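You operate a simulated robot arm through the tools that you are given. There is no shell and no other tool. Be economical: measure what you need, move in short steps, check, and stop when the job is done.

You are at the controls of a simulated two-armed robot. One attempt, no reset.

JOB
Press the detector button to switch it off. Take the orange t-handle and put it on the top of the oil table. Pick up the beige filter core from the top of the oil table with one hand, pass it to the other hand and put it on the free top of the steel shelf. Take the brass coupling from the top of the oil table and put it on the tape roll there. Shut the right cabinet door. Shut the left cabinet door. Take the spring and leave it on the low shelf of the parts table. Lift the waste bin lid open. Any order will do. Set down upright: filter core.

The check looks at the end state, three seconds after you hand in, the way a careful person would. Anything else that was tipped, shoved, dropped, spilled or broken makes it a failure. Lids that push on must go on centred and level and be pressed home; caps that screw on are set level and turned clockwise until they are tight.

ROBOT AND FRAMES
Two 6-joint arms with two-finger parallel grippers on one trunk, on a base that drives. Base frame: it is fixed to the floor where the robot stands at the start and does not move with it; the origin is under the middle of the robot, x ahead of it, y to its left, z up. Lengths are in mm, angles in rad, forces in N, time in s.
The left shoulder is at the start at [80, 216, 1535], the right one opposite. With the tool pointing down near the work surface each hand reaches from about 100 to 680 mm from the robot's upright axis, wherever it stands, measured 20 degrees to its own side. Places, roughly: brass coupling (6x4x3 cm) [-700, 3000, 900]; detector button [500, 100, 900]; filter core [-750, 2750, 1000]; free top of the steel shelf (24x24 cm) [1680, 540, 960]; left cabinet door [-3200, 400, 500]; low shelf of the parts table [-3500, 2800, 300]; orange t-handle (12x4x18 cm) [1900, 600, 1000]; right cabinet door [-3200, 800, 500]; spring (5x6x2 cm) [-3600, 2900, 800]; tape roll (7x7x2 cm) [-600, 2500, 900]; top of the oil table [-700, 2900, 900]; waste bin lid [-3500, 0, 400]. Payload 3.43 kg a hand.
The tool frame of a hand sits at the grasp point between the pads (the TCP): z along the fingers, y along the line on which they close. The tips reach 30 mm beyond it. Largest opening 94 mm; finger width 28, thickness 10; the body of the gripper, 50 by 96 mm, starts 55 mm behind the TCP.
Orientation is that of the tool frame in the base frame, as [roll, pitch, yaw] about the fixed x, y, z axes, in that order (R = Rz(yaw) Ry(pitch) Rx(roll)). With the fingers straight down and closing along the base's y, the tool's x points along the base's -x, its y along +y and its z along -z.

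CONTROLS
- The arms move only by the tool step_arm. It takes "left_deltas", "right_deltas" or both (then of equal length, played together; a hand with none holds still); each is a list of rows, each an object (a shift or turn left out is 0, a gripper value left out holds the last) with "xyz": the shift along the tool's x, y, z in mm, a list of three; "dr": the turn, a rotation vector about the tool's x, y, z in rad, a list of three; "gripper": the opening, from 0 (shut) to 1 (fully open). In form: [{"xyz": [x, y, z], "dr": [rx, ry, rz], "gripper": gripper}, ...]. A call has 1 to 12 rows; each row shifts and turns the commanded pose from where the row before left it, along the tool's axes as they then stand. Rows are played at 5 a second. More than 50 mm and 0.15 rad between two rows, or a gripper value outside its range, and nothing of the call is played. A pose out of reach is approached as far as the arm can. The call stops where the force on the tool passes 40 N (or 10 N more than at its start, if that is more) or the arm is blocked; 0.2 s more then pass. The fingers move at their own pace (about 72 mm/s each) and stop on an object; they squeeze with about 36 N. The grip force told is the motor's: it shows also when the fingers shut on nothing. Time passes only in rows, and 0.2 s behind the last, so rows that do not move let the fingers close. The reply holds the time, the measured pose of the TCP, the force on the tool along the base axes, the opening and the grip force, in the units named above and with some noise, with the torque about the TCP (base axes, N m) and any sound that the robot's microphone picked up.
- Cameras (640 x 400 px; columns grow to the right, rows downward): "scene" is now at [110.5, 15.2, 1675.4]; the picture's right is [0.21, -0.98, 0.00], its down [-0.83, -0.18, -0.53] and it looks along [0.52, 0.11, -0.85] (base axes); focal length 248 px, centre (320, 200). "left" rides on the left gripper at [76, -14, -102] in its tool frame; the picture's right is [0.18, 0.98, 0.00], its down [-0.75, 0.14, -0.64] and it looks along [-0.63, 0.12, 0.77] (tool axes); focal length 243 px, centre (320, 200). "right" rides on the right gripper at [76, 14, -102] in its tool frame; the picture's right is [-0.18, 0.98, 0.00], its down [-0.75, -0.14, -0.64] and it looks along [-0.63, -0.12, 0.77] (tool axes); focal length 243 px, centre (320, 200). There is no depth. A picture from a camera that has moved, and an enlarged one, comes with that camera's place and axes in the base frame and with its lens. The place of the scene camera against the robot may be out by one fixed shift of up to 18 mm in any direction.
- grab_frame(camera): a new picture of that camera. The clock stands still meanwhile.
- move_column(by): slides the trunk up (or, below 0, down) by that many mm; the arms and the scene camera ride with it, the base frame stays. It gives what a move gives, with no picture.
- base_move(legs): drives the robot by 1 to 6 legs, each [ahead, left, turn to the left] in mm, mm and rad, along the robot's own axes; the way and the turn of a leg run together, so that a leg with both is an arc; at most 1500 mm and 3.142 rad a leg. The arms and the cameras ride along, it lands a little off, and it stops where it bumps. It gives what a move gives.
- turn_head(pan, tilt): turns the head with the scene camera to pan (to the left, within 1.501 rad either way) and tilt (down, from -0.506 to 1.204), counted from straight ahead of the robot. It gives what a move gives.
- inspect(camera, box): a new picture of the part [left, top, right, bottom] of that camera's present view, enlarged. The clock stands still meanwhile.
- sign_off(): hands the job in; it is judged then, once.

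Go step by step. Nothing tells you exact positions but the pictures and the camera data: compare them with the known pose of the tool, close in by small moves and look again before you grip or let go. The budget is 196 turns and 172 pictures, counting those below and the enlarged ones. Unless the task says otherwise, let go and move clear before handing in.

The tools are called after "Request:" by a JSON object that holds its "api" and its "payload". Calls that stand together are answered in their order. step_arm: Moves the arms, as the interface text tells. Its arguments: {"type":"object","properties":{"left_deltas":{"type":"array","items":{"type":"object","properties":{"xyz":{"type":"array","items":{"type":"number"}},"dr":{"type":"array","items":{"type":"number"}},"gripper":{"type":"number"}}}},"right_deltas":{"type":"array","items":{"type":"object","properties":{"xyz":{"type":"array","items":{"type":"number"}},"dr":{"type":"array","items":{"type":"number"}},"gripper":{"type":"number"}}}}},"required":[]} The other tools are called the same way: move_column (by) slides the trunk up or down; base_move (legs) drives the base; turn_head (pan, tilt) turns the head that bears the scene camera; grab_frame (camera) takes a picture; inspect (camera, box) takes an enlarged picture of a part of a camera's view; sign_off () hands the job in.

At the start:

```text
time: 0.0
left_position: [528.5, 381.7, 1000.5]
left_tool_rot: [-3.141, 0.0, 3.141]
left_wrist_force: [0.3, 0.1, 0.0]
left_torque: [-0.01, 0.0, 0.04]
left_gripper_width: 93.9
left_grasp_force: 0.1
right_position: [540.7, -104.1, 998.9]
right_tool_rot: [-3.141, 0.001, -3.141]
right_wrist_force: [-0.4, 1.0, 0.1]
right_torque: [-0.01, 0.03, 0.03]
right_gripper_width: 93.8
right_grasp_force: 0.1
trunk travel left (down, up): [-765.0, 75.0]
robot x, y, heading: [1.5, -0.1, -0.001]
head pan, tilt: [0.211, 1.014]
```

scene: 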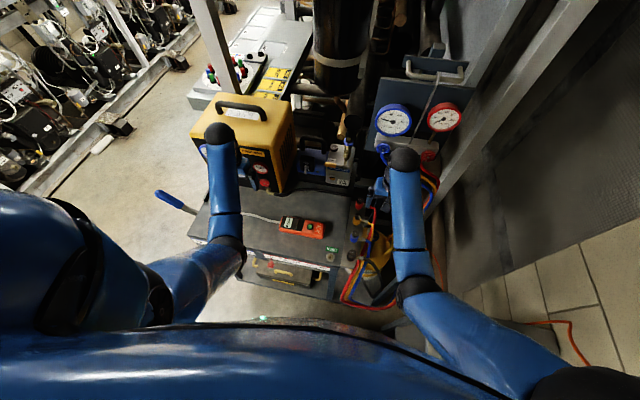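
right: 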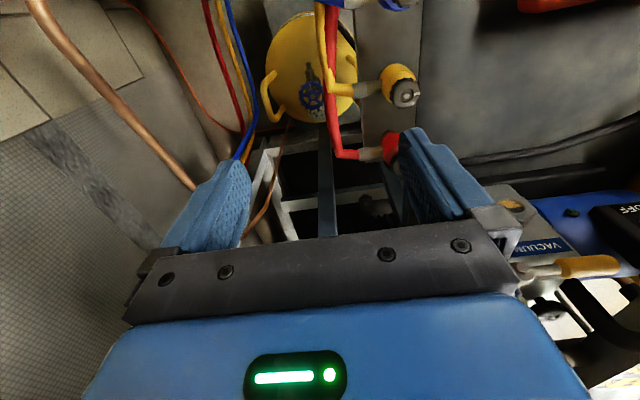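
left: 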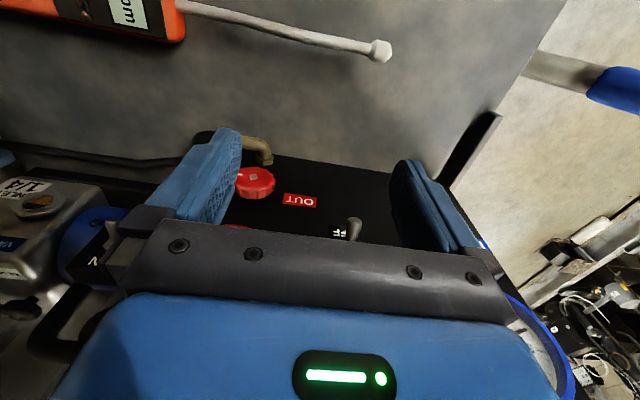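

The orange detector lies on the cart ahead, around [470,150,~880]. I'll zoom in on it to find its button.

Request:
{"api": "inspect", "payload": {"camera": "scene", "box": [240, 190, 360, 265]}}

Request:
{"api": "grab_frame", "payload": {"camera": "left"}}

```text
5.33 times, centred on (300, 228) of scene
camera zoom: at [110.5, 15.2, 1675.4], right [0.21, -0.98, 0.0], down [-0.83, -0.18, -0.53], along [0.52, 0.11, -0.85], focal length 1322 px, centre (427, 53)
```

zoom: 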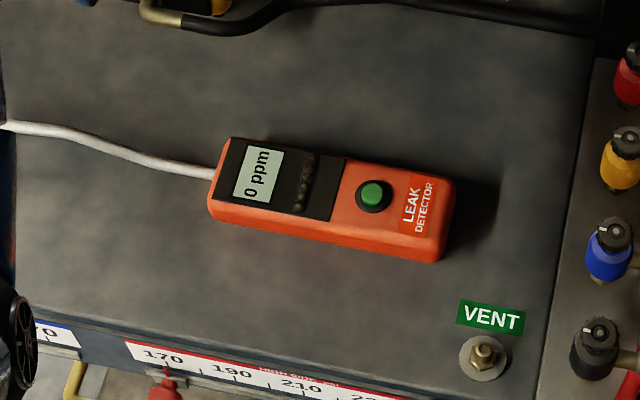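

```text
167 pictures are left
camera left: at [453.5, 368.6, 1103.3], right [-0.18, 0.98, 0.0], down [0.75, 0.14, 0.64], along [0.63, 0.12, -0.77], focal length 243 px, centre (320, 200)
```

left: 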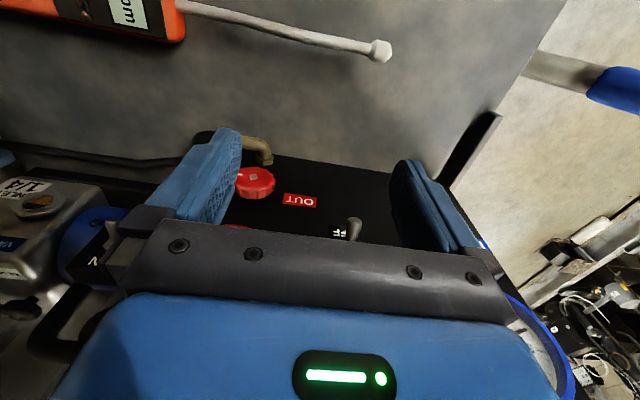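

The button triangulates to about [495,133,850]. I'll bring the right hand above it with the gripper closed.

Request:
{"api": "step_arm", "payload": {"right_deltas": [{"xyz": [20, 40, 0], "gripper": 0}, {"xyz": [20, 45, 0]}, {"xyz": [5, 48, 0]}, {"xyz": [0, 48, 0]}, {"xyz": [0, 48, 0]}, {"xyz": [0, 8, 30]}, {"xyz": [0, 0, 0]}]}}

Request:
{"api": "grab_frame", "payload": {"camera": "right"}}

Request:
{"api": "grab_frame", "payload": {"camera": "scene"}}

```text
time: 1.6
left_position: [528.8, 381.5, 998.7]
left_tool_rot: [3.14, -0.002, -3.141]
left_wrist_force: [0.0, -0.5, 0.2]
left_torque: [-0.01, -0.01, 0.01]
left_gripper_width: 93.9
left_grasp_force: 0.0
right_position: [495.4, 133.7, 968.9]
right_tool_rot: [-3.141, 0.001, -3.141]
right_wrist_force: [-0.3, -0.4, -0.3]
right_torque: [0.02, 0.03, 0.0]
right_gripper_width: 0.0
right_grasp_force: 32.9
trunk travel left (down, up): [-765.0, 75.0]
robot x, y, heading: [1.3, 1.0, 0.001]
head pan, tilt: [0.211, 1.014]
```

```text
166 pictures are left
camera right: at [420.7, 146.7, 1071.3], right [0.18, 0.98, 0.0], down [0.75, -0.14, 0.64], along [0.63, -0.12, -0.77], focal length 243 px, centre (320, 200)
```

right: 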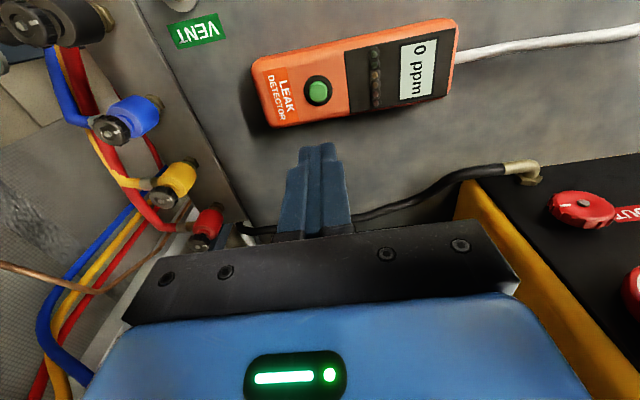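

```text
165 pictures are left
camera scene: at [110.8, 14.2, 1675.4], right [0.21, -0.98, 0.0], down [-0.83, -0.18, -0.53], along [0.52, 0.11, -0.85], focal length 248 px, centre (320, 200)
```

scene: 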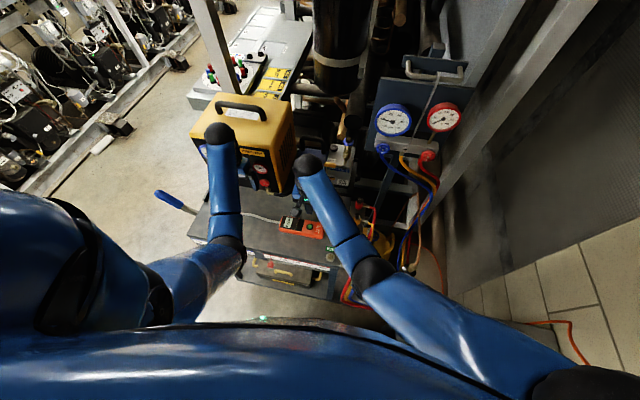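

Button in the right camera projects to about [483,133]. I'll lower closer and look again.

Request:
{"api": "step_arm", "payload": {"right_deltas": [{"xyz": [10, 0, 30]}, {"xyz": [0, 0, 30]}, {"xyz": [0, 0, 0]}]}}

Request:
{"api": "grab_frame", "payload": {"camera": "right"}}

```text
time: 2.4
left_position: [528.8, 381.9, 999.0]
left_tool_rot: [-3.141, 0.0, -3.141]
left_wrist_force: [0.0, 0.7, 0.5]
left_torque: [0.04, -0.01, 0.01]
left_gripper_width: 94.1
left_grasp_force: 0.1
right_position: [486.5, 132.8, 909.2]
right_tool_rot: [-3.141, 0.0, -3.141]
right_wrist_force: [0.0, -0.7, 0.1]
right_torque: [-0.04, -0.01, -0.01]
right_gripper_width: 0.2
right_grasp_force: 32.7
trunk travel left (down, up): [-765.0, 75.0]
robot x, y, heading: [1.5, -3.9, -0.001]
head pan, tilt: [0.211, 1.014]
```

```text
164 pictures are left
camera right: at [411.3, 147.1, 1010.4], right [0.18, 0.98, 0.0], down [0.75, -0.14, 0.64], along [0.63, -0.12, -0.77], focal length 243 px, centre (320, 200)
```

right: 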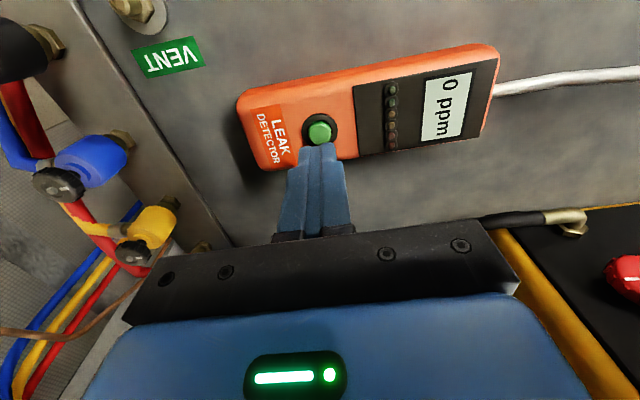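

Button at [484,132,~847]. I'll press down in small steps.

Request:
{"api": "step_arm", "payload": {"right_deltas": [{"xyz": [3, 0, 20]}, {"xyz": [0, 0, 6]}, {"xyz": [0, 0, 3]}, {"xyz": [0, 0, 2]}, {"xyz": [0, 0, 2]}, {"xyz": [0, 0, 2]}, {"xyz": [0, 0, 1]}]}}

Request:
{"api": "inspect", "payload": {"camera": "right", "box": [220, 30, 500, 205]}}

```text
time: 3.7
left_position: [526.2, 379.8, 1000.7]
left_tool_rot: [-3.141, 0.0, 3.141]
left_wrist_force: [0.6, 0.6, 0.2]
left_torque: [0.0, 0.02, 0.02]
left_gripper_width: 94.1
left_grasp_force: 0.0
right_position: [486.6, 134.1, 884.2]
right_tool_rot: [3.133, 0.013, 3.141]
right_wrist_force: [-7.7, -6.8, 41.0]
right_torque: [-0.22, 0.56, 0.03]
right_gripper_width: 0.0
right_grasp_force: 32.4
trunk travel left (down, up): [-765.0, 75.0]
robot x, y, heading: [-1.3, -0.1, 0.002]
head pan, tilt: [0.211, 1.014]
heard: click
stopped in row 6 (right hand): the force on the tool passed its limit at 44 N (the readings are from after the stop); the commanded pose is now the measured one
```

```text
2.29 times, centred on (360, 118) of right
camera zoom: at [409.9, 147.4, 985.6], right [0.18, 0.98, 0.01], down [0.75, -0.15, 0.65], along [0.64, -0.11, -0.76], focal length 555 px, centre (229, 389)
```

zoom: 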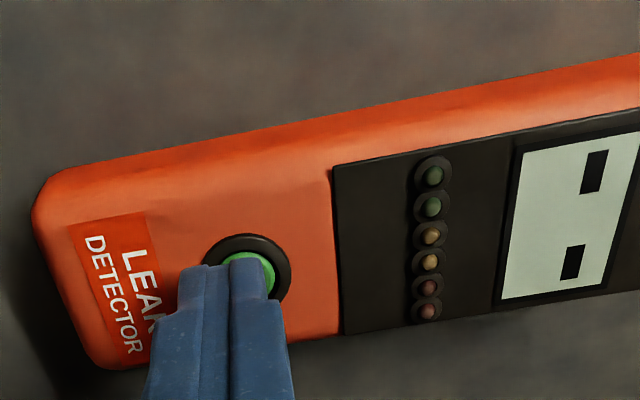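

Heard a click and the display changed to dashes. I'll lift off and check.

Request:
{"api": "step_arm", "payload": {"right_deltas": [{"xyz": [0, 0, -20]}, {"xyz": [0, 0, -40]}, {"xyz": [0, -40, -40]}, {"xyz": [0, -45, -20]}, {"xyz": [0, -45, 0]}, {"xyz": [0, -45, 0]}, {"xyz": [0, -45, 0]}]}}

Request:
{"api": "inspect", "payload": {"camera": "scene", "box": [240, 190, 360, 265]}}

Request:
{"api": "turn_head", "payload": {"pan": 0.25, "tilt": 0.5}}

Request:
{"api": "grab_frame", "payload": {"camera": "scene"}}

```text
refused: row 3 steps farther than a row can; nothing moved
```

```text
5.33 times, centred on (300, 228) of scene
camera zoom: at [106.7, 13.4, 1675.7], right [0.21, -0.98, 0.0], down [-0.83, -0.18, -0.53], along [0.52, 0.11, -0.85], focal length 1322 px, centre (427, 53)
```

zoom: 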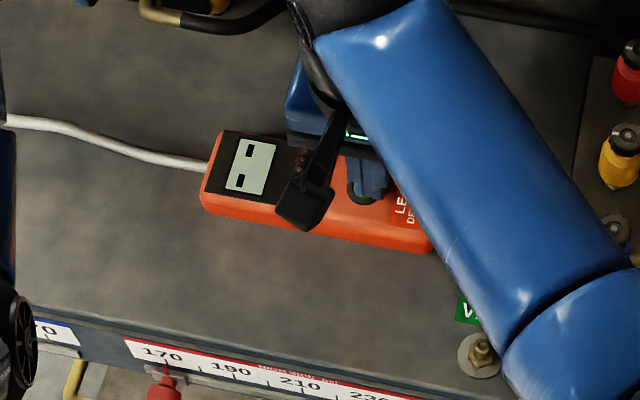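

```text
time: 4.6
left_position: [526.8, 382.1, 1001.2]
left_tool_rot: [-3.14, 0.003, 3.141]
left_wrist_force: [0.2, -0.3, -0.2]
left_torque: [0.03, 0.0, -0.01]
left_gripper_width: 93.7
left_grasp_force: 0.0
right_position: [487.6, 135.0, 882.3]
right_tool_rot: [3.135, 0.009, -3.141]
right_wrist_force: [8.1, 3.9, 29.0]
right_torque: [0.1, 0.01, -0.06]
right_gripper_width: 0.1
right_grasp_force: 33.4
trunk travel left (down, up): [-765.0, 75.0]
robot x, y, heading: [-2.0, 0.2, 0.0]
head pan, tilt: [0.25, 0.499]
```

```text
161 pictures are left
camera scene: at [129.3, 23.0, 1717.7], right [0.25, -0.97, 0.0], down [-0.46, -0.12, -0.88], along [0.85, 0.22, -0.48], focal length 248 px, centre (320, 200)
```

scene: 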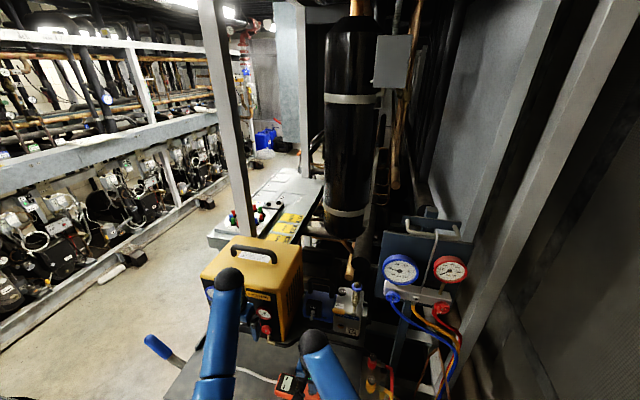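

Display shows dashes. I'll lift the right hand away and back to its start.

Request:
{"api": "step_arm", "payload": {"right_deltas": [{"xyz": [0, 0, -20]}, {"xyz": [0, 0, -40]}, {"xyz": [0, 0, -45]}, {"xyz": [0, -45, 0]}, {"xyz": [0, -45, 0]}, {"xyz": [0, -45, 0]}, {"xyz": [0, -45, 0]}, {"xyz": [0, -45, 0]}]}}

Request:
{"api": "turn_head", "payload": {"pan": 0.25, "tilt": 0.75}}

Request:
{"api": "grab_frame", "payload": {"camera": "scene"}}

Request:
{"api": "inspect", "payload": {"camera": "scene", "box": [200, 20, 360, 120]}}

Request:
{"api": "turn_head", "payload": {"pan": 1.4, "tilt": 0.45}}

Request:
{"api": "grab_frame", "payload": {"camera": "scene"}}

Request:
{"api": "turn_head", "payload": {"pan": -1.4, "tilt": 0.45}}

Request:
{"api": "grab_frame", "payload": {"camera": "scene"}}

```text
time: 6.4
left_position: [529.0, 379.8, 999.4]
left_tool_rot: [3.139, 0.001, -3.141]
left_wrist_force: [0.3, -0.2, -0.2]
left_torque: [0.01, 0.01, 0.0]
left_gripper_width: 93.9
left_grasp_force: 0.0
right_position: [484.3, -92.8, 982.9]
right_tool_rot: [3.135, 0.005, 3.141]
right_wrist_force: [0.4, -0.4, 0.1]
right_torque: [0.0, 0.01, -0.01]
right_gripper_width: 0.3
right_grasp_force: 33.4
trunk travel left (down, up): [-765.0, 75.0]
robot x, y, heading: [0.8, -2.9, 0.006]
head pan, tilt: [0.25, 0.499]
```

```text
time: 7.2
left_position: [530.0, 381.5, 999.5]
left_tool_rot: [3.141, 0.001, 3.14]
left_wrist_force: [0.4, 0.0, -0.3]
left_torque: [0.02, 0.02, 0.0]
left_gripper_width: 94.0
left_grasp_force: 0.0
right_position: [483.1, -90.9, 982.5]
right_tool_rot: [3.137, 0.007, 3.141]
right_wrist_force: [0.9, -0.5, -0.6]
right_torque: [-0.04, -0.01, 0.03]
right_gripper_width: 0.1
right_grasp_force: 32.8
trunk travel left (down, up): [-765.0, 75.0]
robot x, y, heading: [-5.6, -0.8, -0.0]
head pan, tilt: [0.25, 0.75]
```

```text
160 pictures are left
camera scene: at [123.5, 20.7, 1695.6], right [0.25, -0.97, 0.0], down [-0.66, -0.17, -0.73], along [0.71, 0.18, -0.68], focal length 248 px, centre (320, 200)
```

scene: 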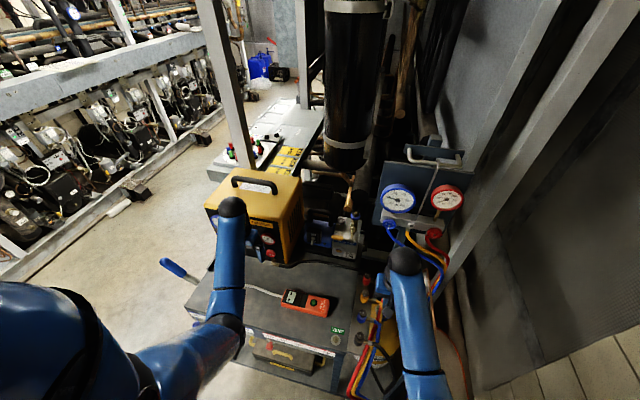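

```text
4.00 times, centred on (280, 70) of scene
camera zoom: at [123.5, 20.7, 1695.6], right [0.25, -0.97, 0.0], down [-0.66, -0.17, -0.73], along [0.71, 0.18, -0.68], focal length 992 px, centre (480, 720)
```

zoom: 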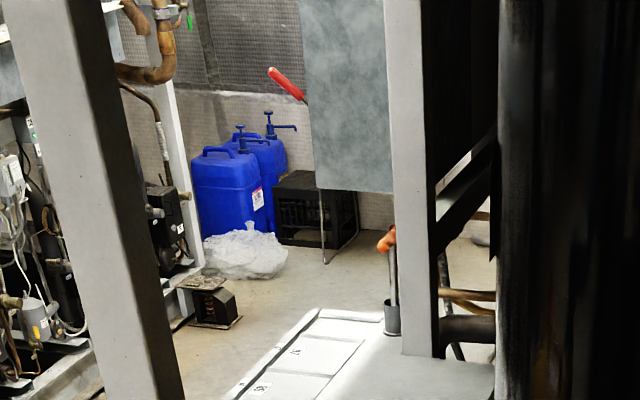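

```text
time: 8.6
left_position: [529.7, 380.9, 999.5]
left_tool_rot: [3.14, 0.001, -3.142]
left_wrist_force: [1.0, -1.2, 0.2]
left_torque: [0.0, 0.02, -0.01]
left_gripper_width: 93.9
left_grasp_force: 0.1
right_position: [483.9, -91.6, 982.7]
right_tool_rot: [3.138, 0.004, -3.141]
right_wrist_force: [0.0, 0.2, 0.3]
right_torque: [-0.01, 0.0, -0.02]
right_gripper_width: 0.1
right_grasp_force: 33.4
trunk travel left (down, up): [-765.0, 75.0]
robot x, y, heading: [2.4, -1.4, 0.004]
head pan, tilt: [1.4, 0.45]
```

```text
158 pictures are left
camera scene: at [58.9, 91.2, 1721.9], right [0.99, -0.17, 0.0], down [-0.07, -0.43, -0.9], along [0.15, 0.89, -0.44], focal length 248 px, centre (320, 200)
```

scene: 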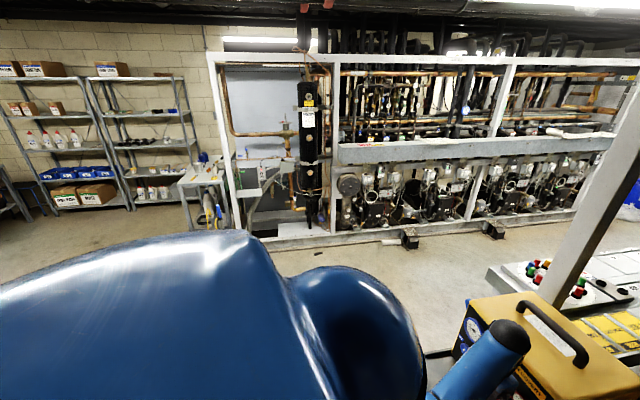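

```text
time: 11.0
left_position: [528.9, 382.3, 1000.4]
left_tool_rot: [3.141, 0.0, -3.142]
left_wrist_force: [0.5, -0.6, -1.3]
left_torque: [-0.03, 0.03, 0.0]
left_gripper_width: 94.0
left_grasp_force: 0.0
right_position: [483.4, -92.0, 981.7]
right_tool_rot: [3.137, 0.005, -3.14]
right_wrist_force: [0.1, 0.4, -0.6]
right_torque: [0.01, 0.0, -0.01]
right_gripper_width: 0.0
right_grasp_force: 33.0
trunk travel left (down, up): [-765.0, 75.0]
robot x, y, heading: [1.3, 0.5, 0.004]
head pan, tilt: [-1.4, 0.45]
```

```text
157 pictures are left
camera scene: at [58.9, -90.0, 1722.0], right [-0.99, -0.17, 0.0], down [-0.07, 0.43, -0.9], along [0.15, -0.89, -0.44], focal length 248 px, centre (320, 200)
```

scene: 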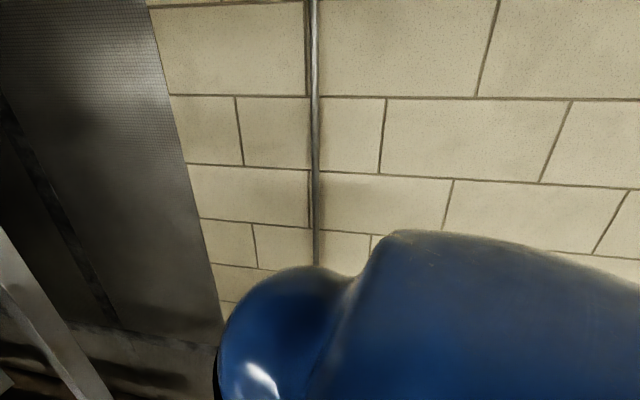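

Detector done. The T-handle stands in a cup at the far end of the steel bench (left edge y≈805), reachable from the aisle. I'll retract the arms, back off and turn toward the aisle.

Request:
{"api": "step_arm", "payload": {"left_deltas": [{"xyz": [0, 0, -45]}, {"xyz": [0, 0, -45]}, {"xyz": [45, 0, 0]}, {"xyz": [45, 0, 0]}, {"xyz": [45, 0, 0]}, {"xyz": [45, -10, 0]}], "right_deltas": [{"xyz": [0, 0, -45]}, {"xyz": [0, 0, -45]}, {"xyz": [45, -40, 0]}, {"xyz": [45, -40, 0], "dr": [0, 0, 0]}, {"xyz": [45, -40, 0]}, {"xyz": [0, -40, 0], "gripper": 1}]}}

Request:
{"api": "base_move", "payload": {"legs": [[-250, 0, 0], [0, 0, 1.57]]}}

Request:
{"api": "turn_head", "payload": {"pan": 0, "tilt": 0.4}}

Request:
{"api": "grab_frame", "payload": {"camera": "scene"}}

Request:
{"api": "turn_head", "payload": {"pan": 1.3, "tilt": 0.4}}

Request:
{"api": "grab_frame", "payload": {"camera": "scene"}}

```text
refused: row 3 steps farther than a row can; nothing moved
```

```text
time: 16.7
left_position: [-643.5, 523.1, 999.6]
left_tool_rot: [3.142, 0.0, -1.557]
left_wrist_force: [-0.6, -0.8, -0.2]
left_torque: [0.04, 0.0, 0.0]
left_gripper_width: 93.9
left_grasp_force: 0.1
right_position: [-168.5, 486.5, 983.4]
right_tool_rot: [3.139, 0.006, -1.558]
right_wrist_force: [-0.3, -0.1, 0.3]
right_torque: [-0.01, 0.02, 0.01]
right_gripper_width: 0.1
right_grasp_force: 32.8
trunk travel left (down, up): [-765.0, 75.0]
robot x, y, heading: [-255.9, -2.6, 1.578]
head pan, tilt: [-1.4, 0.45]
```

```text
time: 18.2
left_position: [-642.2, 523.4, 999.0]
left_tool_rot: [-3.14, 0.001, -1.556]
left_wrist_force: [-1.0, 0.1, -0.2]
left_torque: [0.0, 0.0, 0.0]
left_gripper_width: 93.8
left_grasp_force: 0.0
right_position: [-169.7, 486.0, 981.2]
right_tool_rot: [3.139, 0.004, -1.557]
right_wrist_force: [-0.5, 0.6, 0.3]
right_torque: [-0.01, 0.0, -0.01]
right_gripper_width: 0.1
right_grasp_force: 32.6
trunk travel left (down, up): [-765.0, 75.0]
robot x, y, heading: [-253.5, -3.2, 1.589]
head pan, tilt: [0.0, 0.4]
```

```text
156 pictures are left
camera scene: at [-243.1, 123.8, 1726.6], right [1.0, 0.01, 0.0], down [0.01, -0.39, -0.92], along [-0.01, 0.92, -0.39], focal length 248 px, centre (320, 200)
```

scene: 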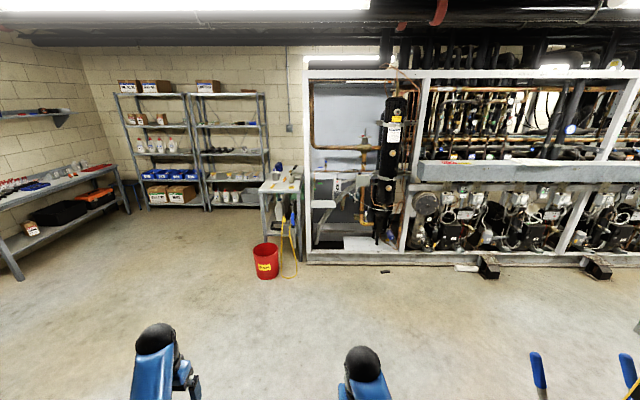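

```text
time: 19.7
left_position: [-644.2, 522.8, 999.2]
left_tool_rot: [-3.14, 0.002, -1.558]
left_wrist_force: [0.0, 0.8, -0.7]
left_torque: [0.05, -0.01, -0.01]
left_gripper_width: 94.0
left_grasp_force: 0.0
right_position: [-169.6, 485.6, 983.7]
right_tool_rot: [3.139, 0.006, -1.557]
right_wrist_force: [-0.5, -0.3, 0.4]
right_torque: [0.0, 0.01, -0.03]
right_gripper_width: 0.1
right_grasp_force: 33.0
trunk travel left (down, up): [-765.0, 75.0]
robot x, y, heading: [-252.4, 0.2, 1.583]
head pan, tilt: [1.3, 0.4]
```

```text
155 pictures are left
camera scene: at [-331.4, 54.7, 1726.6], right [0.25, 0.97, 0.0], down [0.38, -0.1, -0.92], along [-0.89, 0.23, -0.39], focal length 248 px, centre (320, 200)
```

scene: 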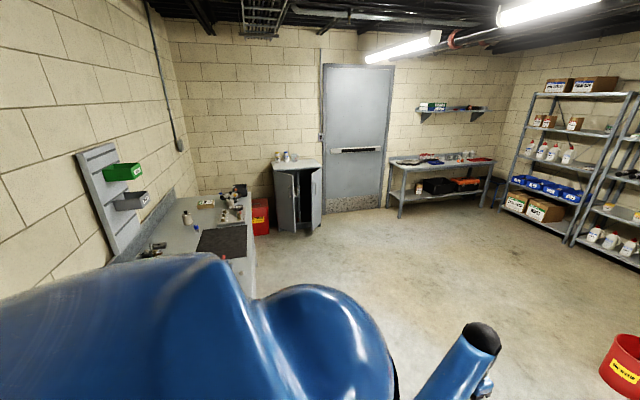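

I now see the layout: oil table (with red bucket before it) near [-700,2900], parts table, cabinet and bin along the far wall. First I'll go along the aisle to the T-handle, arms retracted.

Request:
{"api": "step_arm", "payload": {"left_deltas": [{"xyz": [0, 0, -45]}, {"xyz": [0, 0, -45]}, {"xyz": [45, 0, 0]}, {"xyz": [45, 0, 0]}, {"xyz": [45, 0, 0]}], "right_deltas": [{"xyz": [0, 0, -45], "gripper": 1}, {"xyz": [0, 0, -45]}, {"xyz": [30, -30, 0]}, {"xyz": [30, -30, 0]}, {"xyz": [30, -30, 0]}]}}

Request:
{"api": "base_move", "payload": {"legs": [[1450, 0, 0], [0, 0, -1.57], [1480, 0, 0], [550, 0, 0]]}}

Request:
{"api": "turn_head", "payload": {"pan": -1.2, "tilt": 0.6}}

Request:
{"api": "grab_frame", "payload": {"camera": "scene"}}

```text
time: 20.9
left_position: [-664.2, 439.9, 984.7]
left_tool_rot: [3.139, 0.006, -1.557]
left_wrist_force: [-0.1, 0.2, 0.2]
left_torque: [0.0, -0.02, -0.02]
left_gripper_width: 94.2
left_grasp_force: 0.0
left hand out of reach, approached as far as the arm can: row 1, 2, 3, 4, 5
right_position: [-87.6, 429.2, 971.8]
right_tool_rot: [3.135, 0.009, -1.557]
right_wrist_force: [-1.1, 0.1, 0.1]
right_torque: [0.04, -0.01, 0.02]
right_gripper_width: 94.0
right_grasp_force: 0.0
right hand out of reach, approached as far as the arm can: row 1, 2, 3, 4, 5
trunk travel left (down, up): [-765.0, 75.0]
robot x, y, heading: [-256.8, 1.8, 1.585]
head pan, tilt: [1.3, 0.4]
```

```text
time: 41.7
left_position: [2240.1, 1846.9, 984.3]
left_tool_rot: [3.14, 0.006, -3.141]
left_wrist_force: [-0.1, 0.4, -0.2]
left_torque: [0.0, -0.02, -0.04]
left_gripper_width: 94.1
left_grasp_force: 0.0
right_position: [2221.0, 1272.0, 972.3]
right_tool_rot: [3.138, 0.011, 3.141]
right_wrist_force: [0.0, 1.0, -0.5]
right_torque: [0.0, 0.0, 0.0]
right_gripper_width: 94.2
right_grasp_force: 0.1
trunk travel left (down, up): [-765.0, 75.0]
robot x, y, heading: [1800.0, 1441.2, 0.003]
head pan, tilt: [1.3, 0.4]
```

```text
time: 44.0
left_position: [2242.6, 1846.9, 985.2]
left_tool_rot: [3.14, 0.002, -3.141]
left_wrist_force: [0.5, 0.2, -0.3]
left_torque: [-0.02, 0.01, 0.0]
left_gripper_width: 94.0
left_grasp_force: 0.1
right_position: [2222.0, 1271.9, 970.5]
right_tool_rot: [3.139, 0.009, -3.141]
right_wrist_force: [-0.6, -0.4, -0.9]
right_torque: [0.01, -0.01, 0.0]
right_gripper_width: 93.9
right_grasp_force: 0.1
trunk travel left (down, up): [-765.0, 75.0]
robot x, y, heading: [1796.6, 1444.2, 0.004]
head pan, tilt: [-1.201, 0.6]
```

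```text
154 pictures are left
camera scene: at [1869.6, 1362.1, 1708.4], right [-0.93, -0.36, 0.0], down [-0.2, 0.53, -0.83], along [0.3, -0.77, -0.56], focal length 248 px, centre (320, 200)
```

scene: 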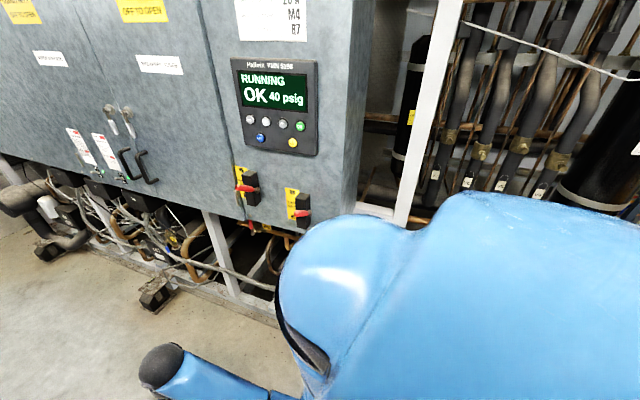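

I need to face the bench (-y). Clearance looks fine, so I'll turn right in place.

Request:
{"api": "base_move", "payload": {"legs": [[0, 0, -1.57]]}}

Request:
{"api": "turn_head", "payload": {"pan": 0, "tilt": 0.6}}

Request:
{"api": "grab_frame", "payload": {"camera": "scene"}}

```text
time: 48.2
left_position: [2204.7, 1001.3, 983.0]
left_tool_rot: [3.141, 0.004, 1.584]
left_wrist_force: [-1.3, -0.1, 0.3]
left_torque: [0.01, -0.02, 0.01]
left_gripper_width: 94.0
left_grasp_force: 0.1
right_position: [1628.9, 1014.3, 971.0]
right_tool_rot: [3.138, 0.01, 1.583]
right_wrist_force: [0.8, 0.1, 0.5]
right_torque: [0.0, -0.01, 0.03]
right_gripper_width: 93.8
right_grasp_force: 0.0
trunk travel left (down, up): [-765.0, 75.0]
robot x, y, heading: [1797.9, 1444.7, -1.558]
head pan, tilt: [-1.201, 0.6]
```

```text
time: 49.6
left_position: [2204.6, 1002.3, 983.8]
left_tool_rot: [3.14, 0.002, 1.585]
left_wrist_force: [0.5, -0.3, 0.0]
left_torque: [-0.02, 0.01, -0.02]
left_gripper_width: 93.7
left_grasp_force: 0.1
right_position: [1629.1, 1013.3, 971.2]
right_tool_rot: [3.138, 0.007, 1.586]
right_wrist_force: [1.0, 0.0, 0.2]
right_torque: [0.01, -0.02, 0.0]
right_gripper_width: 94.0
right_grasp_force: 0.0
trunk travel left (down, up): [-765.0, 75.0]
robot x, y, heading: [1793.6, 1444.2, -1.556]
head pan, tilt: [0.0, 0.6]
```

```text
153 pictures are left
camera scene: at [1809.1, 1325.8, 1708.4], right [-1.0, -0.01, 0.0], down [-0.01, 0.57, -0.82], along [0.01, -0.82, -0.57], focal length 248 px, centre (320, 200)
```

scene: 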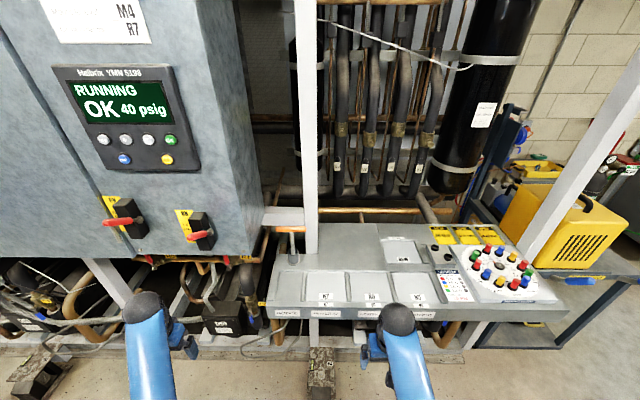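

Request:
{"api": "inspect", "payload": {"camera": "scene", "box": [240, 190, 480, 340]}}

Request:
{"api": "grab_frame", "payload": {"camera": "left"}}

Request:
{"api": "grab_frame", "payload": {"camera": "right"}}

```text
2.67 times, centred on (360, 265) of scene
camera zoom: at [1809.1, 1325.8, 1708.4], right [-1.0, -0.01, 0.0], down [-0.01, 0.57, -0.82], along [0.01, -0.82, -0.57], focal length 661 px, centre (213, 27)
```

zoom: 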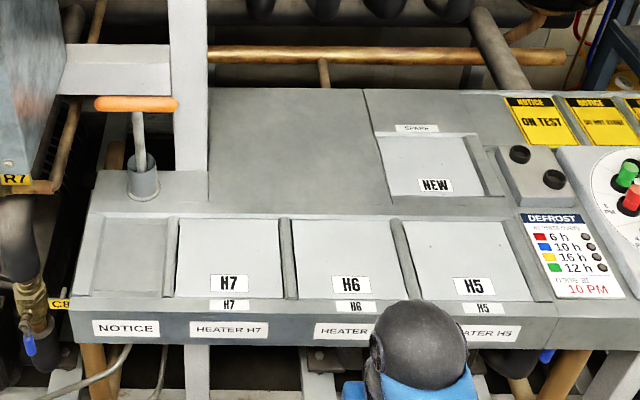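

```text
151 pictures are left
camera left: at [2189.2, 1079.6, 1086.7], right [0.98, 0.2, 0.0], down [0.15, -0.75, 0.64], along [0.13, -0.63, -0.76], focal length 243 px, centre (320, 200)
```

left: 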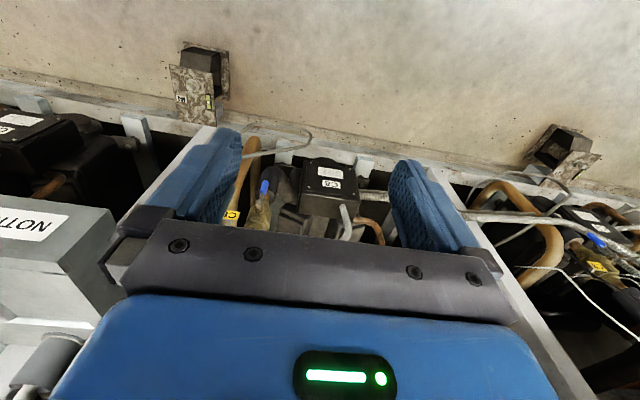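

```text
150 pictures are left
camera right: at [1642.5, 1090.5, 1072.6], right [0.99, -0.17, 0.01], down [-0.13, -0.75, 0.65], along [-0.11, -0.64, -0.76], focal length 243 px, centre (320, 200)
```

right: 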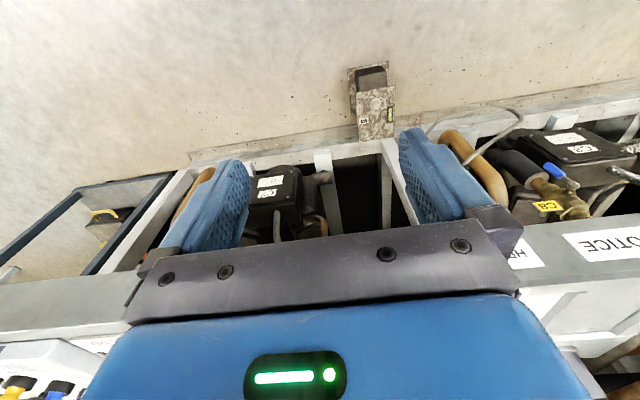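

The T-handle stands at about [1920,655], bar at z≈1113 along x, post close on its right. I'll raise the trunk and test how high the left hand can go near its front.

Request:
{"api": "move_column", "payload": {"by": 75}}

Request:
{"api": "step_arm", "payload": {"left_deltas": [{"xyz": [0, -45, 0]}, {"xyz": [0, -45, 0]}, {"xyz": [0, -45, 0]}, {"xyz": [0, -45, 0]}, {"xyz": [0, -45, 0]}, {"xyz": [0, 0, -45]}, {"xyz": [0, 0, -45]}, {"xyz": [0, 0, -45]}]}}

Request:
{"api": "grab_frame", "payload": {"camera": "scene"}}

Request:
{"api": "grab_frame", "payload": {"camera": "left"}}

```text
time: 50.7
left_position: [2204.8, 1001.9, 1058.5]
left_tool_rot: [3.141, 0.005, 1.585]
left_wrist_force: [-0.1, 0.0, -0.6]
left_torque: [0.0, 0.0, -0.02]
left_gripper_width: 93.8
left_grasp_force: 0.1
right_position: [1628.2, 1013.8, 1045.1]
right_tool_rot: [3.139, 0.009, 1.584]
right_wrist_force: [0.3, 0.5, -0.4]
right_torque: [0.03, 0.03, 0.0]
right_gripper_width: 94.1
right_grasp_force: 0.1
trunk travel left (down, up): [-840.0, 0.0]
robot x, y, heading: [1795.6, 1442.5, -1.551]
head pan, tilt: [0.0, 0.6]
```

```text
time: 52.5
left_position: [1977.9, 984.5, 1050.3]
left_tool_rot: [3.14, 0.005, 1.585]
left_wrist_force: [0.0, 0.2, 0.5]
left_torque: [-0.01, -0.02, -0.03]
left_gripper_width: 94.0
left_grasp_force: 0.1
left hand out of reach, approached as far as the arm can: row 1, 2, 4, 6, 7, 8
right_position: [1628.4, 1013.2, 1045.2]
right_tool_rot: [3.137, 0.007, 1.585]
right_wrist_force: [-0.1, 0.5, 0.2]
right_torque: [-0.01, -0.04, -0.02]
right_gripper_width: 94.1
right_grasp_force: 0.1
trunk travel left (down, up): [-840.0, 0.0]
robot x, y, heading: [1790.2, 1447.1, -1.556]
head pan, tilt: [0.0, 0.6]
```

```text
149 pictures are left
camera scene: at [1808.4, 1325.0, 1783.3], right [-1.0, -0.01, 0.0], down [-0.01, 0.57, -0.82], along [0.01, -0.82, -0.57], focal length 248 px, centre (320, 200)
```

scene: 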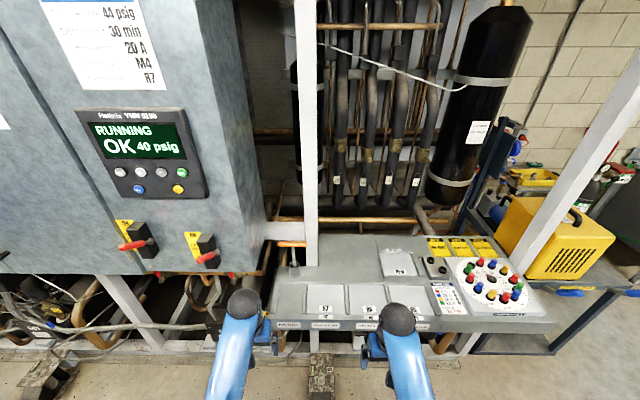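

```text
148 pictures are left
camera left: at [1963.2, 1062.0, 1154.0], right [0.98, 0.2, 0.0], down [0.15, -0.75, 0.65], along [0.13, -0.63, -0.76], focal length 243 px, centre (320, 200)
```

left: 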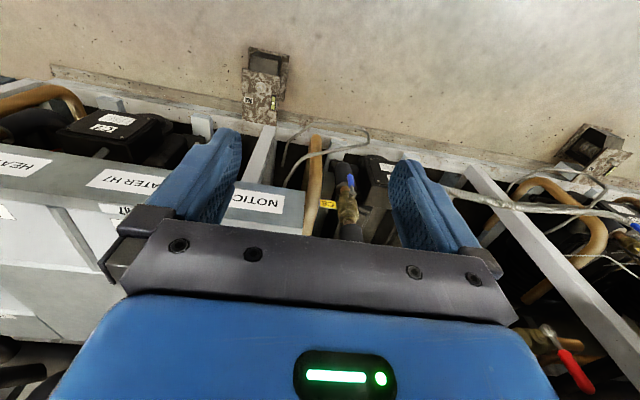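

Tool-down tops out near z≈1050, so I'll tilt the left hand to point forward and grip the rod horizontally.

Request:
{"api": "step_arm", "payload": {"left_deltas": [{"dr": [0, -0.15, 0]}, {"dr": [0, -0.15, 0]}, {"dr": [0, -0.15, 0]}, {"dr": [0, -0.15, 0]}, {"dr": [0, -0.15, 0]}, {"dr": [0, -0.15, 0]}, {"dr": [0, -0.15, 0]}, {"dr": [0, -0.15, 0]}, {"dr": [0, -0.15, 0]}, {"dr": [0, -0.15, 0]}, {"dr": [0, -0.07, 0]}]}}

Request:
{"api": "grab_frame", "payload": {"camera": "left"}}

Request:
{"api": "grab_frame", "payload": {"camera": "scene"}}

```text
time: 54.9
left_position: [1983.8, 983.6, 1048.1]
left_tool_rot: [-1.84, 1.495, 2.908]
left_wrist_force: [-2.6, 0.1, 2.7]
left_torque: [0.19, -0.13, 0.1]
left_gripper_width: 94.4
left_grasp_force: 0.1
right_position: [1627.8, 1013.4, 1045.7]
right_tool_rot: [3.139, 0.008, 1.585]
right_wrist_force: [0.1, 1.3, -0.1]
right_torque: [0.03, 0.01, 0.03]
right_gripper_width: 93.9
right_grasp_force: 0.1
trunk travel left (down, up): [-840.0, 0.0]
robot x, y, heading: [1797.5, 1442.5, -1.556]
head pan, tilt: [0.0, 0.6]
```

```text
147 pictures are left
camera left: at [1961.0, 1087.9, 976.1], right [0.97, 0.04, -0.26], down [0.17, 0.63, 0.75], along [0.19, -0.77, 0.6], focal length 243 px, centre (320, 200)
```

left: 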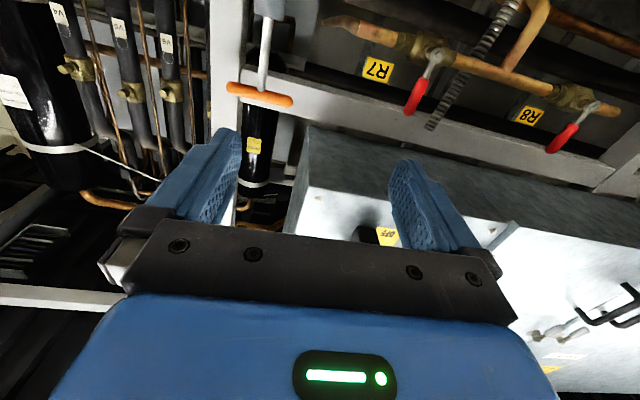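

```text
146 pictures are left
camera scene: at [1809.4, 1325.5, 1783.4], right [-1.0, -0.01, 0.0], down [-0.01, 0.57, -0.82], along [0.01, -0.82, -0.57], focal length 248 px, centre (320, 200)
```

scene: 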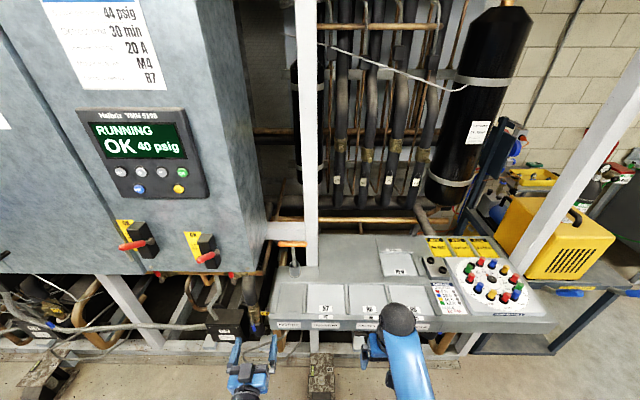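

The T-handle is seen well by the left camera: rod at about [1910,653], exposed z 1009–1100. I'll drive 200 mm closer and move the hand toward alignment.

Request:
{"api": "base_move", "payload": {"legs": [[180, 0, 0]]}}

Request:
{"api": "grab_frame", "payload": {"camera": "left"}}

```text
time: 56.4
left_position: [1980.7, 808.8, 1053.6]
left_tool_rot: [0.545, 1.566, -1.011]
left_wrist_force: [-0.4, 0.2, 0.4]
left_torque: [0.02, -0.02, -0.01]
left_gripper_width: 93.8
left_grasp_force: 0.1
right_position: [1630.6, 839.8, 1047.4]
right_tool_rot: [3.139, 0.012, 1.582]
right_wrist_force: [0.6, 0.2, -1.4]
right_torque: [-0.03, 0.03, 0.02]
right_gripper_width: 93.9
right_grasp_force: 0.0
trunk travel left (down, up): [-840.0, 0.0]
robot x, y, heading: [1800.4, 1268.5, -1.564]
head pan, tilt: [0.0, 0.6]
```

```text
145 pictures are left
camera left: at [1966.3, 912.3, 978.4], right [0.98, 0.01, -0.18], down [0.13, 0.65, 0.75], along [0.13, -0.76, 0.63], focal length 243 px, centre (320, 200)
```

left: 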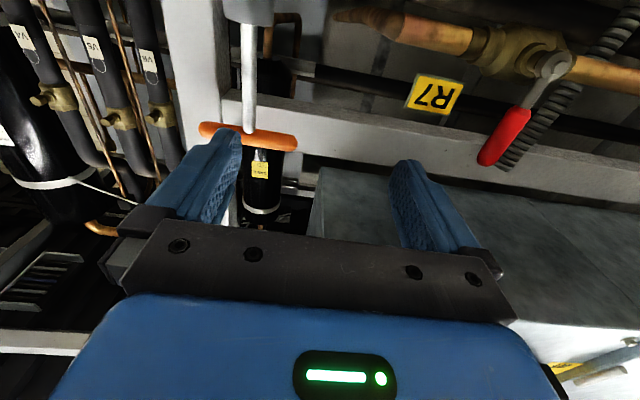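

Next: partly close the gripper (post is close), shift to x≈1914, and advance to y≈710 for a look.

Request:
{"api": "step_arm", "payload": {"left_deltas": [{"xyz": [-2, -34, 0], "gripper": 0.45}, {"xyz": [-3, -32, 0]}, {"xyz": [0, 0, 35]}, {"xyz": [0, 0, 35]}, {"xyz": [0, 0, 25]}, {"xyz": [0, 0, 0]}]}}

Request:
{"api": "grab_frame", "payload": {"camera": "left"}}

Request:
{"api": "inspect", "payload": {"camera": "scene", "box": [220, 190, 380, 290]}}

```text
time: 57.8
left_position: [1916.7, 712.2, 1055.5]
left_tool_rot: [1.435, 1.569, -0.123]
left_wrist_force: [-0.5, 0.1, 0.1]
left_torque: [0.01, 0.0, 0.04]
left_gripper_width: 42.3
left_grasp_force: 0.0
right_position: [1630.8, 836.3, 1047.3]
right_tool_rot: [3.139, 0.009, 1.583]
right_wrist_force: [0.0, -0.4, 0.0]
right_torque: [-0.03, 0.02, 0.03]
right_gripper_width: 94.1
right_grasp_force: 0.0
trunk travel left (down, up): [-840.0, 0.0]
robot x, y, heading: [1798.0, 1262.4, -1.557]
head pan, tilt: [0.0, 0.6]
```

```text
144 pictures are left
camera left: at [1900.9, 815.1, 980.5], right [0.98, 0.01, -0.18], down [0.13, 0.64, 0.75], along [0.13, -0.76, 0.63], focal length 243 px, centre (320, 200)
```

left: 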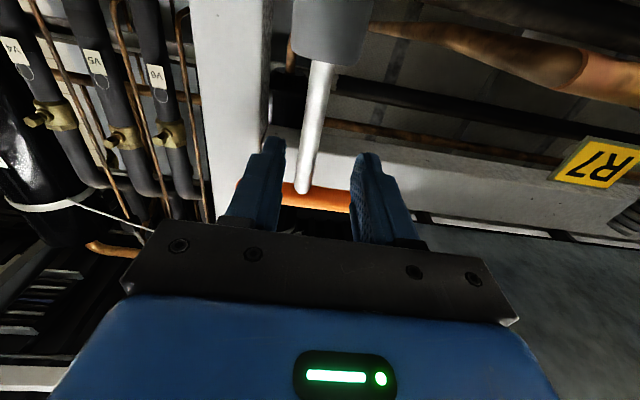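

```text
4.00 times, centred on (300, 240) of scene
camera zoom: at [1811.4, 1149.5, 1783.5], right [-1.0, -0.01, 0.0], down [-0.01, 0.56, -0.83], along [0.01, -0.83, -0.56], focal length 992 px, centre (400, 40)
```

zoom: 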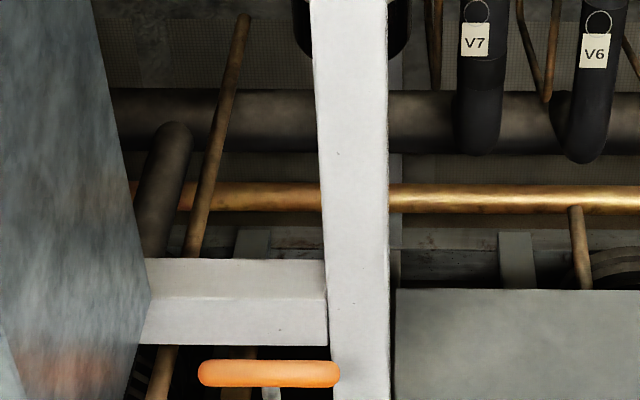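

Rod is nicely between the fingers. Shift 5 mm, narrow a bit, advance to the rod, and look.

Request:
{"api": "step_arm", "payload": {"left_deltas": [{"xyz": [-4, -5, 0], "gripper": 0.36}, {"xyz": [0, 0, 25]}, {"xyz": [0, 0, 22]}, {"xyz": [0, 0, 0]}]}}

Request:
{"api": "grab_frame", "payload": {"camera": "left"}}

```text
time: 58.8
left_position: [1912.5, 661.8, 1061.2]
left_tool_rot: [1.528, 1.568, -0.03]
left_wrist_force: [-1.3, 1.1, -0.3]
left_torque: [0.0, 0.02, 0.04]
left_gripper_width: 34.0
left_grasp_force: 0.1
right_position: [1630.1, 836.7, 1046.5]
right_tool_rot: [3.138, 0.008, 1.582]
right_wrist_force: [0.3, -0.1, 0.7]
right_torque: [0.04, -0.03, 0.03]
right_gripper_width: 94.0
right_grasp_force: 0.1
trunk travel left (down, up): [-840.0, 0.0]
robot x, y, heading: [1795.9, 1266.4, -1.555]
head pan, tilt: [0.0, 0.6]
```

```text
142 pictures are left
camera left: at [1896.3, 766.1, 985.6], right [0.98, 0.01, -0.18], down [0.13, 0.64, 0.75], along [0.13, -0.77, 0.63], focal length 243 px, centre (320, 200)
```

left: 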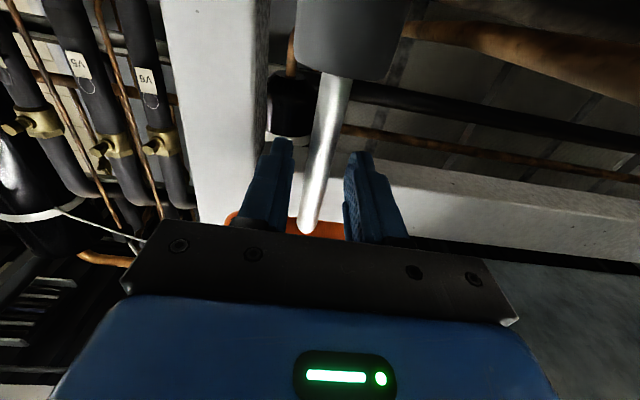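

Rod sits 9 mm ahead of the TCP, within the pads. Closing.

Request:
{"api": "step_arm", "payload": {"left_deltas": [{"xyz": [0, -2, 4]}, {"gripper": 0}, {}, {}, {}]}}

Request:
{"api": "grab_frame", "payload": {"camera": "left"}}

```text
time: 60.0
left_position: [1910.2, 658.7, 1061.1]
left_tool_rot: [1.876, 1.57, 0.319]
left_wrist_force: [-0.1, -1.2, -0.6]
left_torque: [0.03, 0.03, 0.01]
left_gripper_width: 14.4
left_grasp_force: 36.7
right_position: [1630.9, 836.2, 1046.6]
right_tool_rot: [3.137, 0.008, 1.582]
right_wrist_force: [-0.5, -0.9, 0.2]
right_torque: [-0.01, 0.0, 0.02]
right_gripper_width: 93.9
right_grasp_force: 0.1
trunk travel left (down, up): [-840.0, 0.0]
robot x, y, heading: [1795.0, 1264.9, -1.555]
head pan, tilt: [0.0, 0.6]
```

```text
141 pictures are left
camera left: at [1894.9, 762.4, 985.3], right [0.98, 0.01, -0.18], down [0.13, 0.64, 0.75], along [0.13, -0.77, 0.63], focal length 243 px, centre (320, 200)
```

left: 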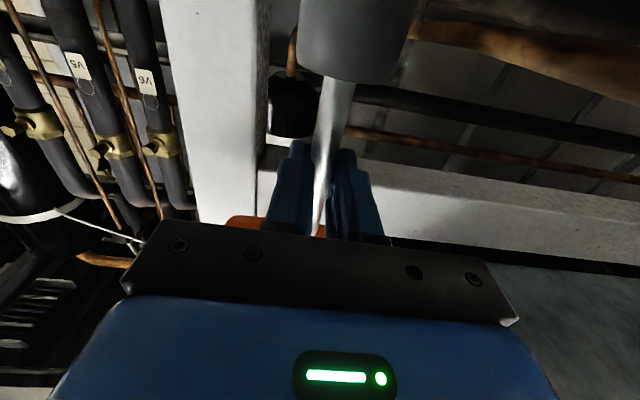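

Gripped at 14.4 mm. I'll lift slightly (tool -x is up) and see whether the cup comes along.

Request:
{"api": "step_arm", "payload": {"left_deltas": [{"xyz": [-10, 0, 0]}, {"xyz": [-15, 0, 0]}, {"xyz": [-15, 0, 0]}, {}]}}

Request:
{"api": "grab_frame", "payload": {"camera": "left"}}

Request:
{"api": "grab_frame", "payload": {"camera": "scene"}}

```text
time: 61.0
left_position: [1911.4, 658.8, 1100.7]
left_tool_rot: [1.923, 1.569, 0.363]
left_wrist_force: [-0.4, 0.5, -2.9]
left_torque: [0.04, 0.03, 0.01]
left_gripper_width: 14.5
left_grasp_force: 35.8
right_position: [1630.2, 836.4, 1045.9]
right_tool_rot: [3.138, 0.007, 1.584]
right_wrist_force: [-0.1, -0.1, 0.4]
right_torque: [0.0, 0.0, 0.04]
right_gripper_width: 94.1
right_grasp_force: 0.1
trunk travel left (down, up): [-840.0, 0.0]
robot x, y, heading: [1796.1, 1267.6, -1.558]
head pan, tilt: [0.0, 0.6]
```

```text
140 pictures are left
camera left: at [1895.9, 762.2, 1027.1], right [0.98, 0.01, -0.18], down [0.13, 0.64, 0.75], along [0.13, -0.77, 0.63], focal length 243 px, centre (320, 200)
```

left: 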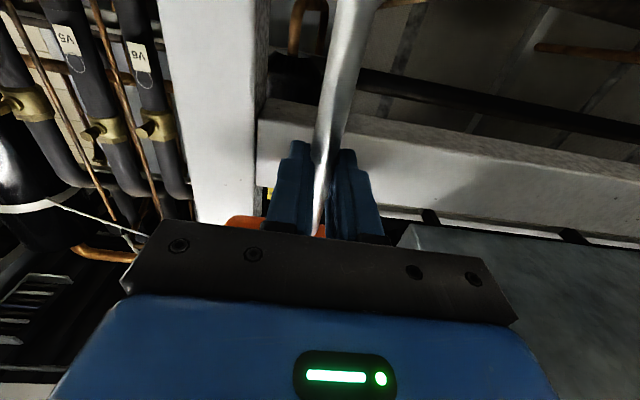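

```text
139 pictures are left
camera scene: at [1811.4, 1147.3, 1783.3], right [-1.0, -0.01, 0.0], down [-0.01, 0.57, -0.82], along [0.01, -0.82, -0.57], focal length 248 px, centre (320, 200)
```

scene: 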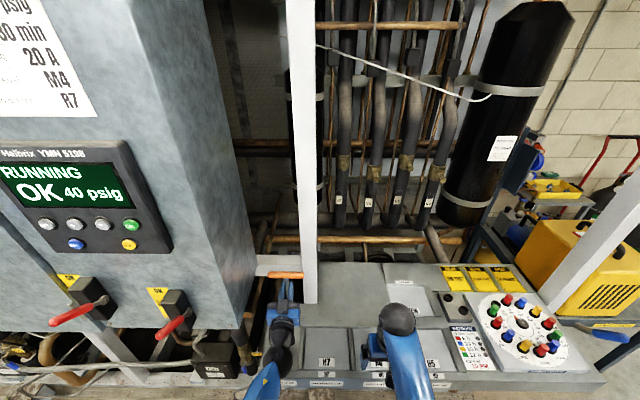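

The cup is a separate holder; the rod slides out. I'll keep lifting straight up.

Request:
{"api": "step_arm", "payload": {"left_deltas": [{"xyz": [-15, 0, 0]}, {"xyz": [-15, 0, 0]}, {"xyz": [-15, 0, 0]}, {}]}}

Request:
{"api": "grab_frame", "payload": {"camera": "left"}}

Request:
{"api": "grab_frame", "payload": {"camera": "scene"}}

```text
time: 62.0
left_position: [1911.2, 659.1, 1146.0]
left_tool_rot: [1.963, 1.569, 0.406]
left_wrist_force: [-1.0, -0.1, -2.8]
left_torque: [0.01, 0.02, -0.03]
left_gripper_width: 14.4
left_grasp_force: 35.7
right_position: [1630.2, 835.3, 1045.5]
right_tool_rot: [3.139, 0.007, 1.583]
right_wrist_force: [-0.2, 0.5, 0.4]
right_torque: [0.0, 0.03, -0.01]
right_gripper_width: 94.1
right_grasp_force: 0.0
trunk travel left (down, up): [-840.0, 0.0]
robot x, y, heading: [1799.3, 1265.1, -1.56]
head pan, tilt: [0.0, 0.6]
```

```text
138 pictures are left
camera left: at [1895.9, 761.8, 1071.5], right [0.98, 0.01, -0.18], down [0.13, 0.64, 0.75], along [0.13, -0.77, 0.63], focal length 243 px, centre (320, 200)
```

left: 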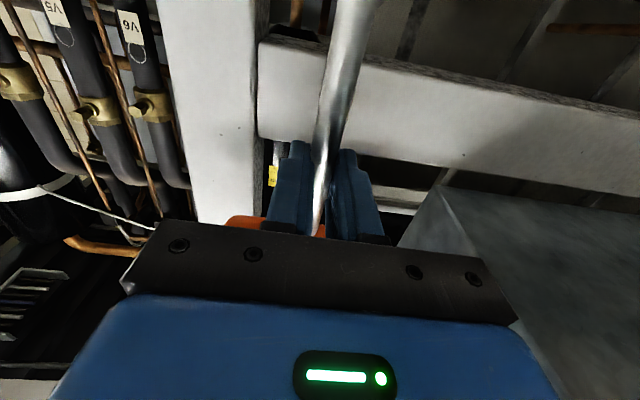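

```text
137 pictures are left
camera scene: at [1811.4, 1147.5, 1783.3], right [-1.0, -0.01, 0.0], down [-0.01, 0.57, -0.82], along [0.01, -0.82, -0.57], focal length 248 px, centre (320, 200)
```

scene: 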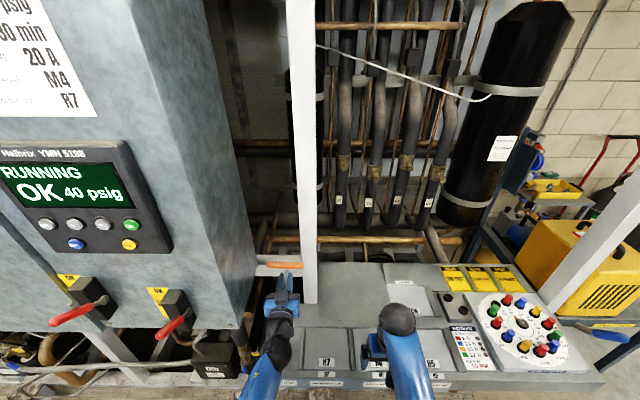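

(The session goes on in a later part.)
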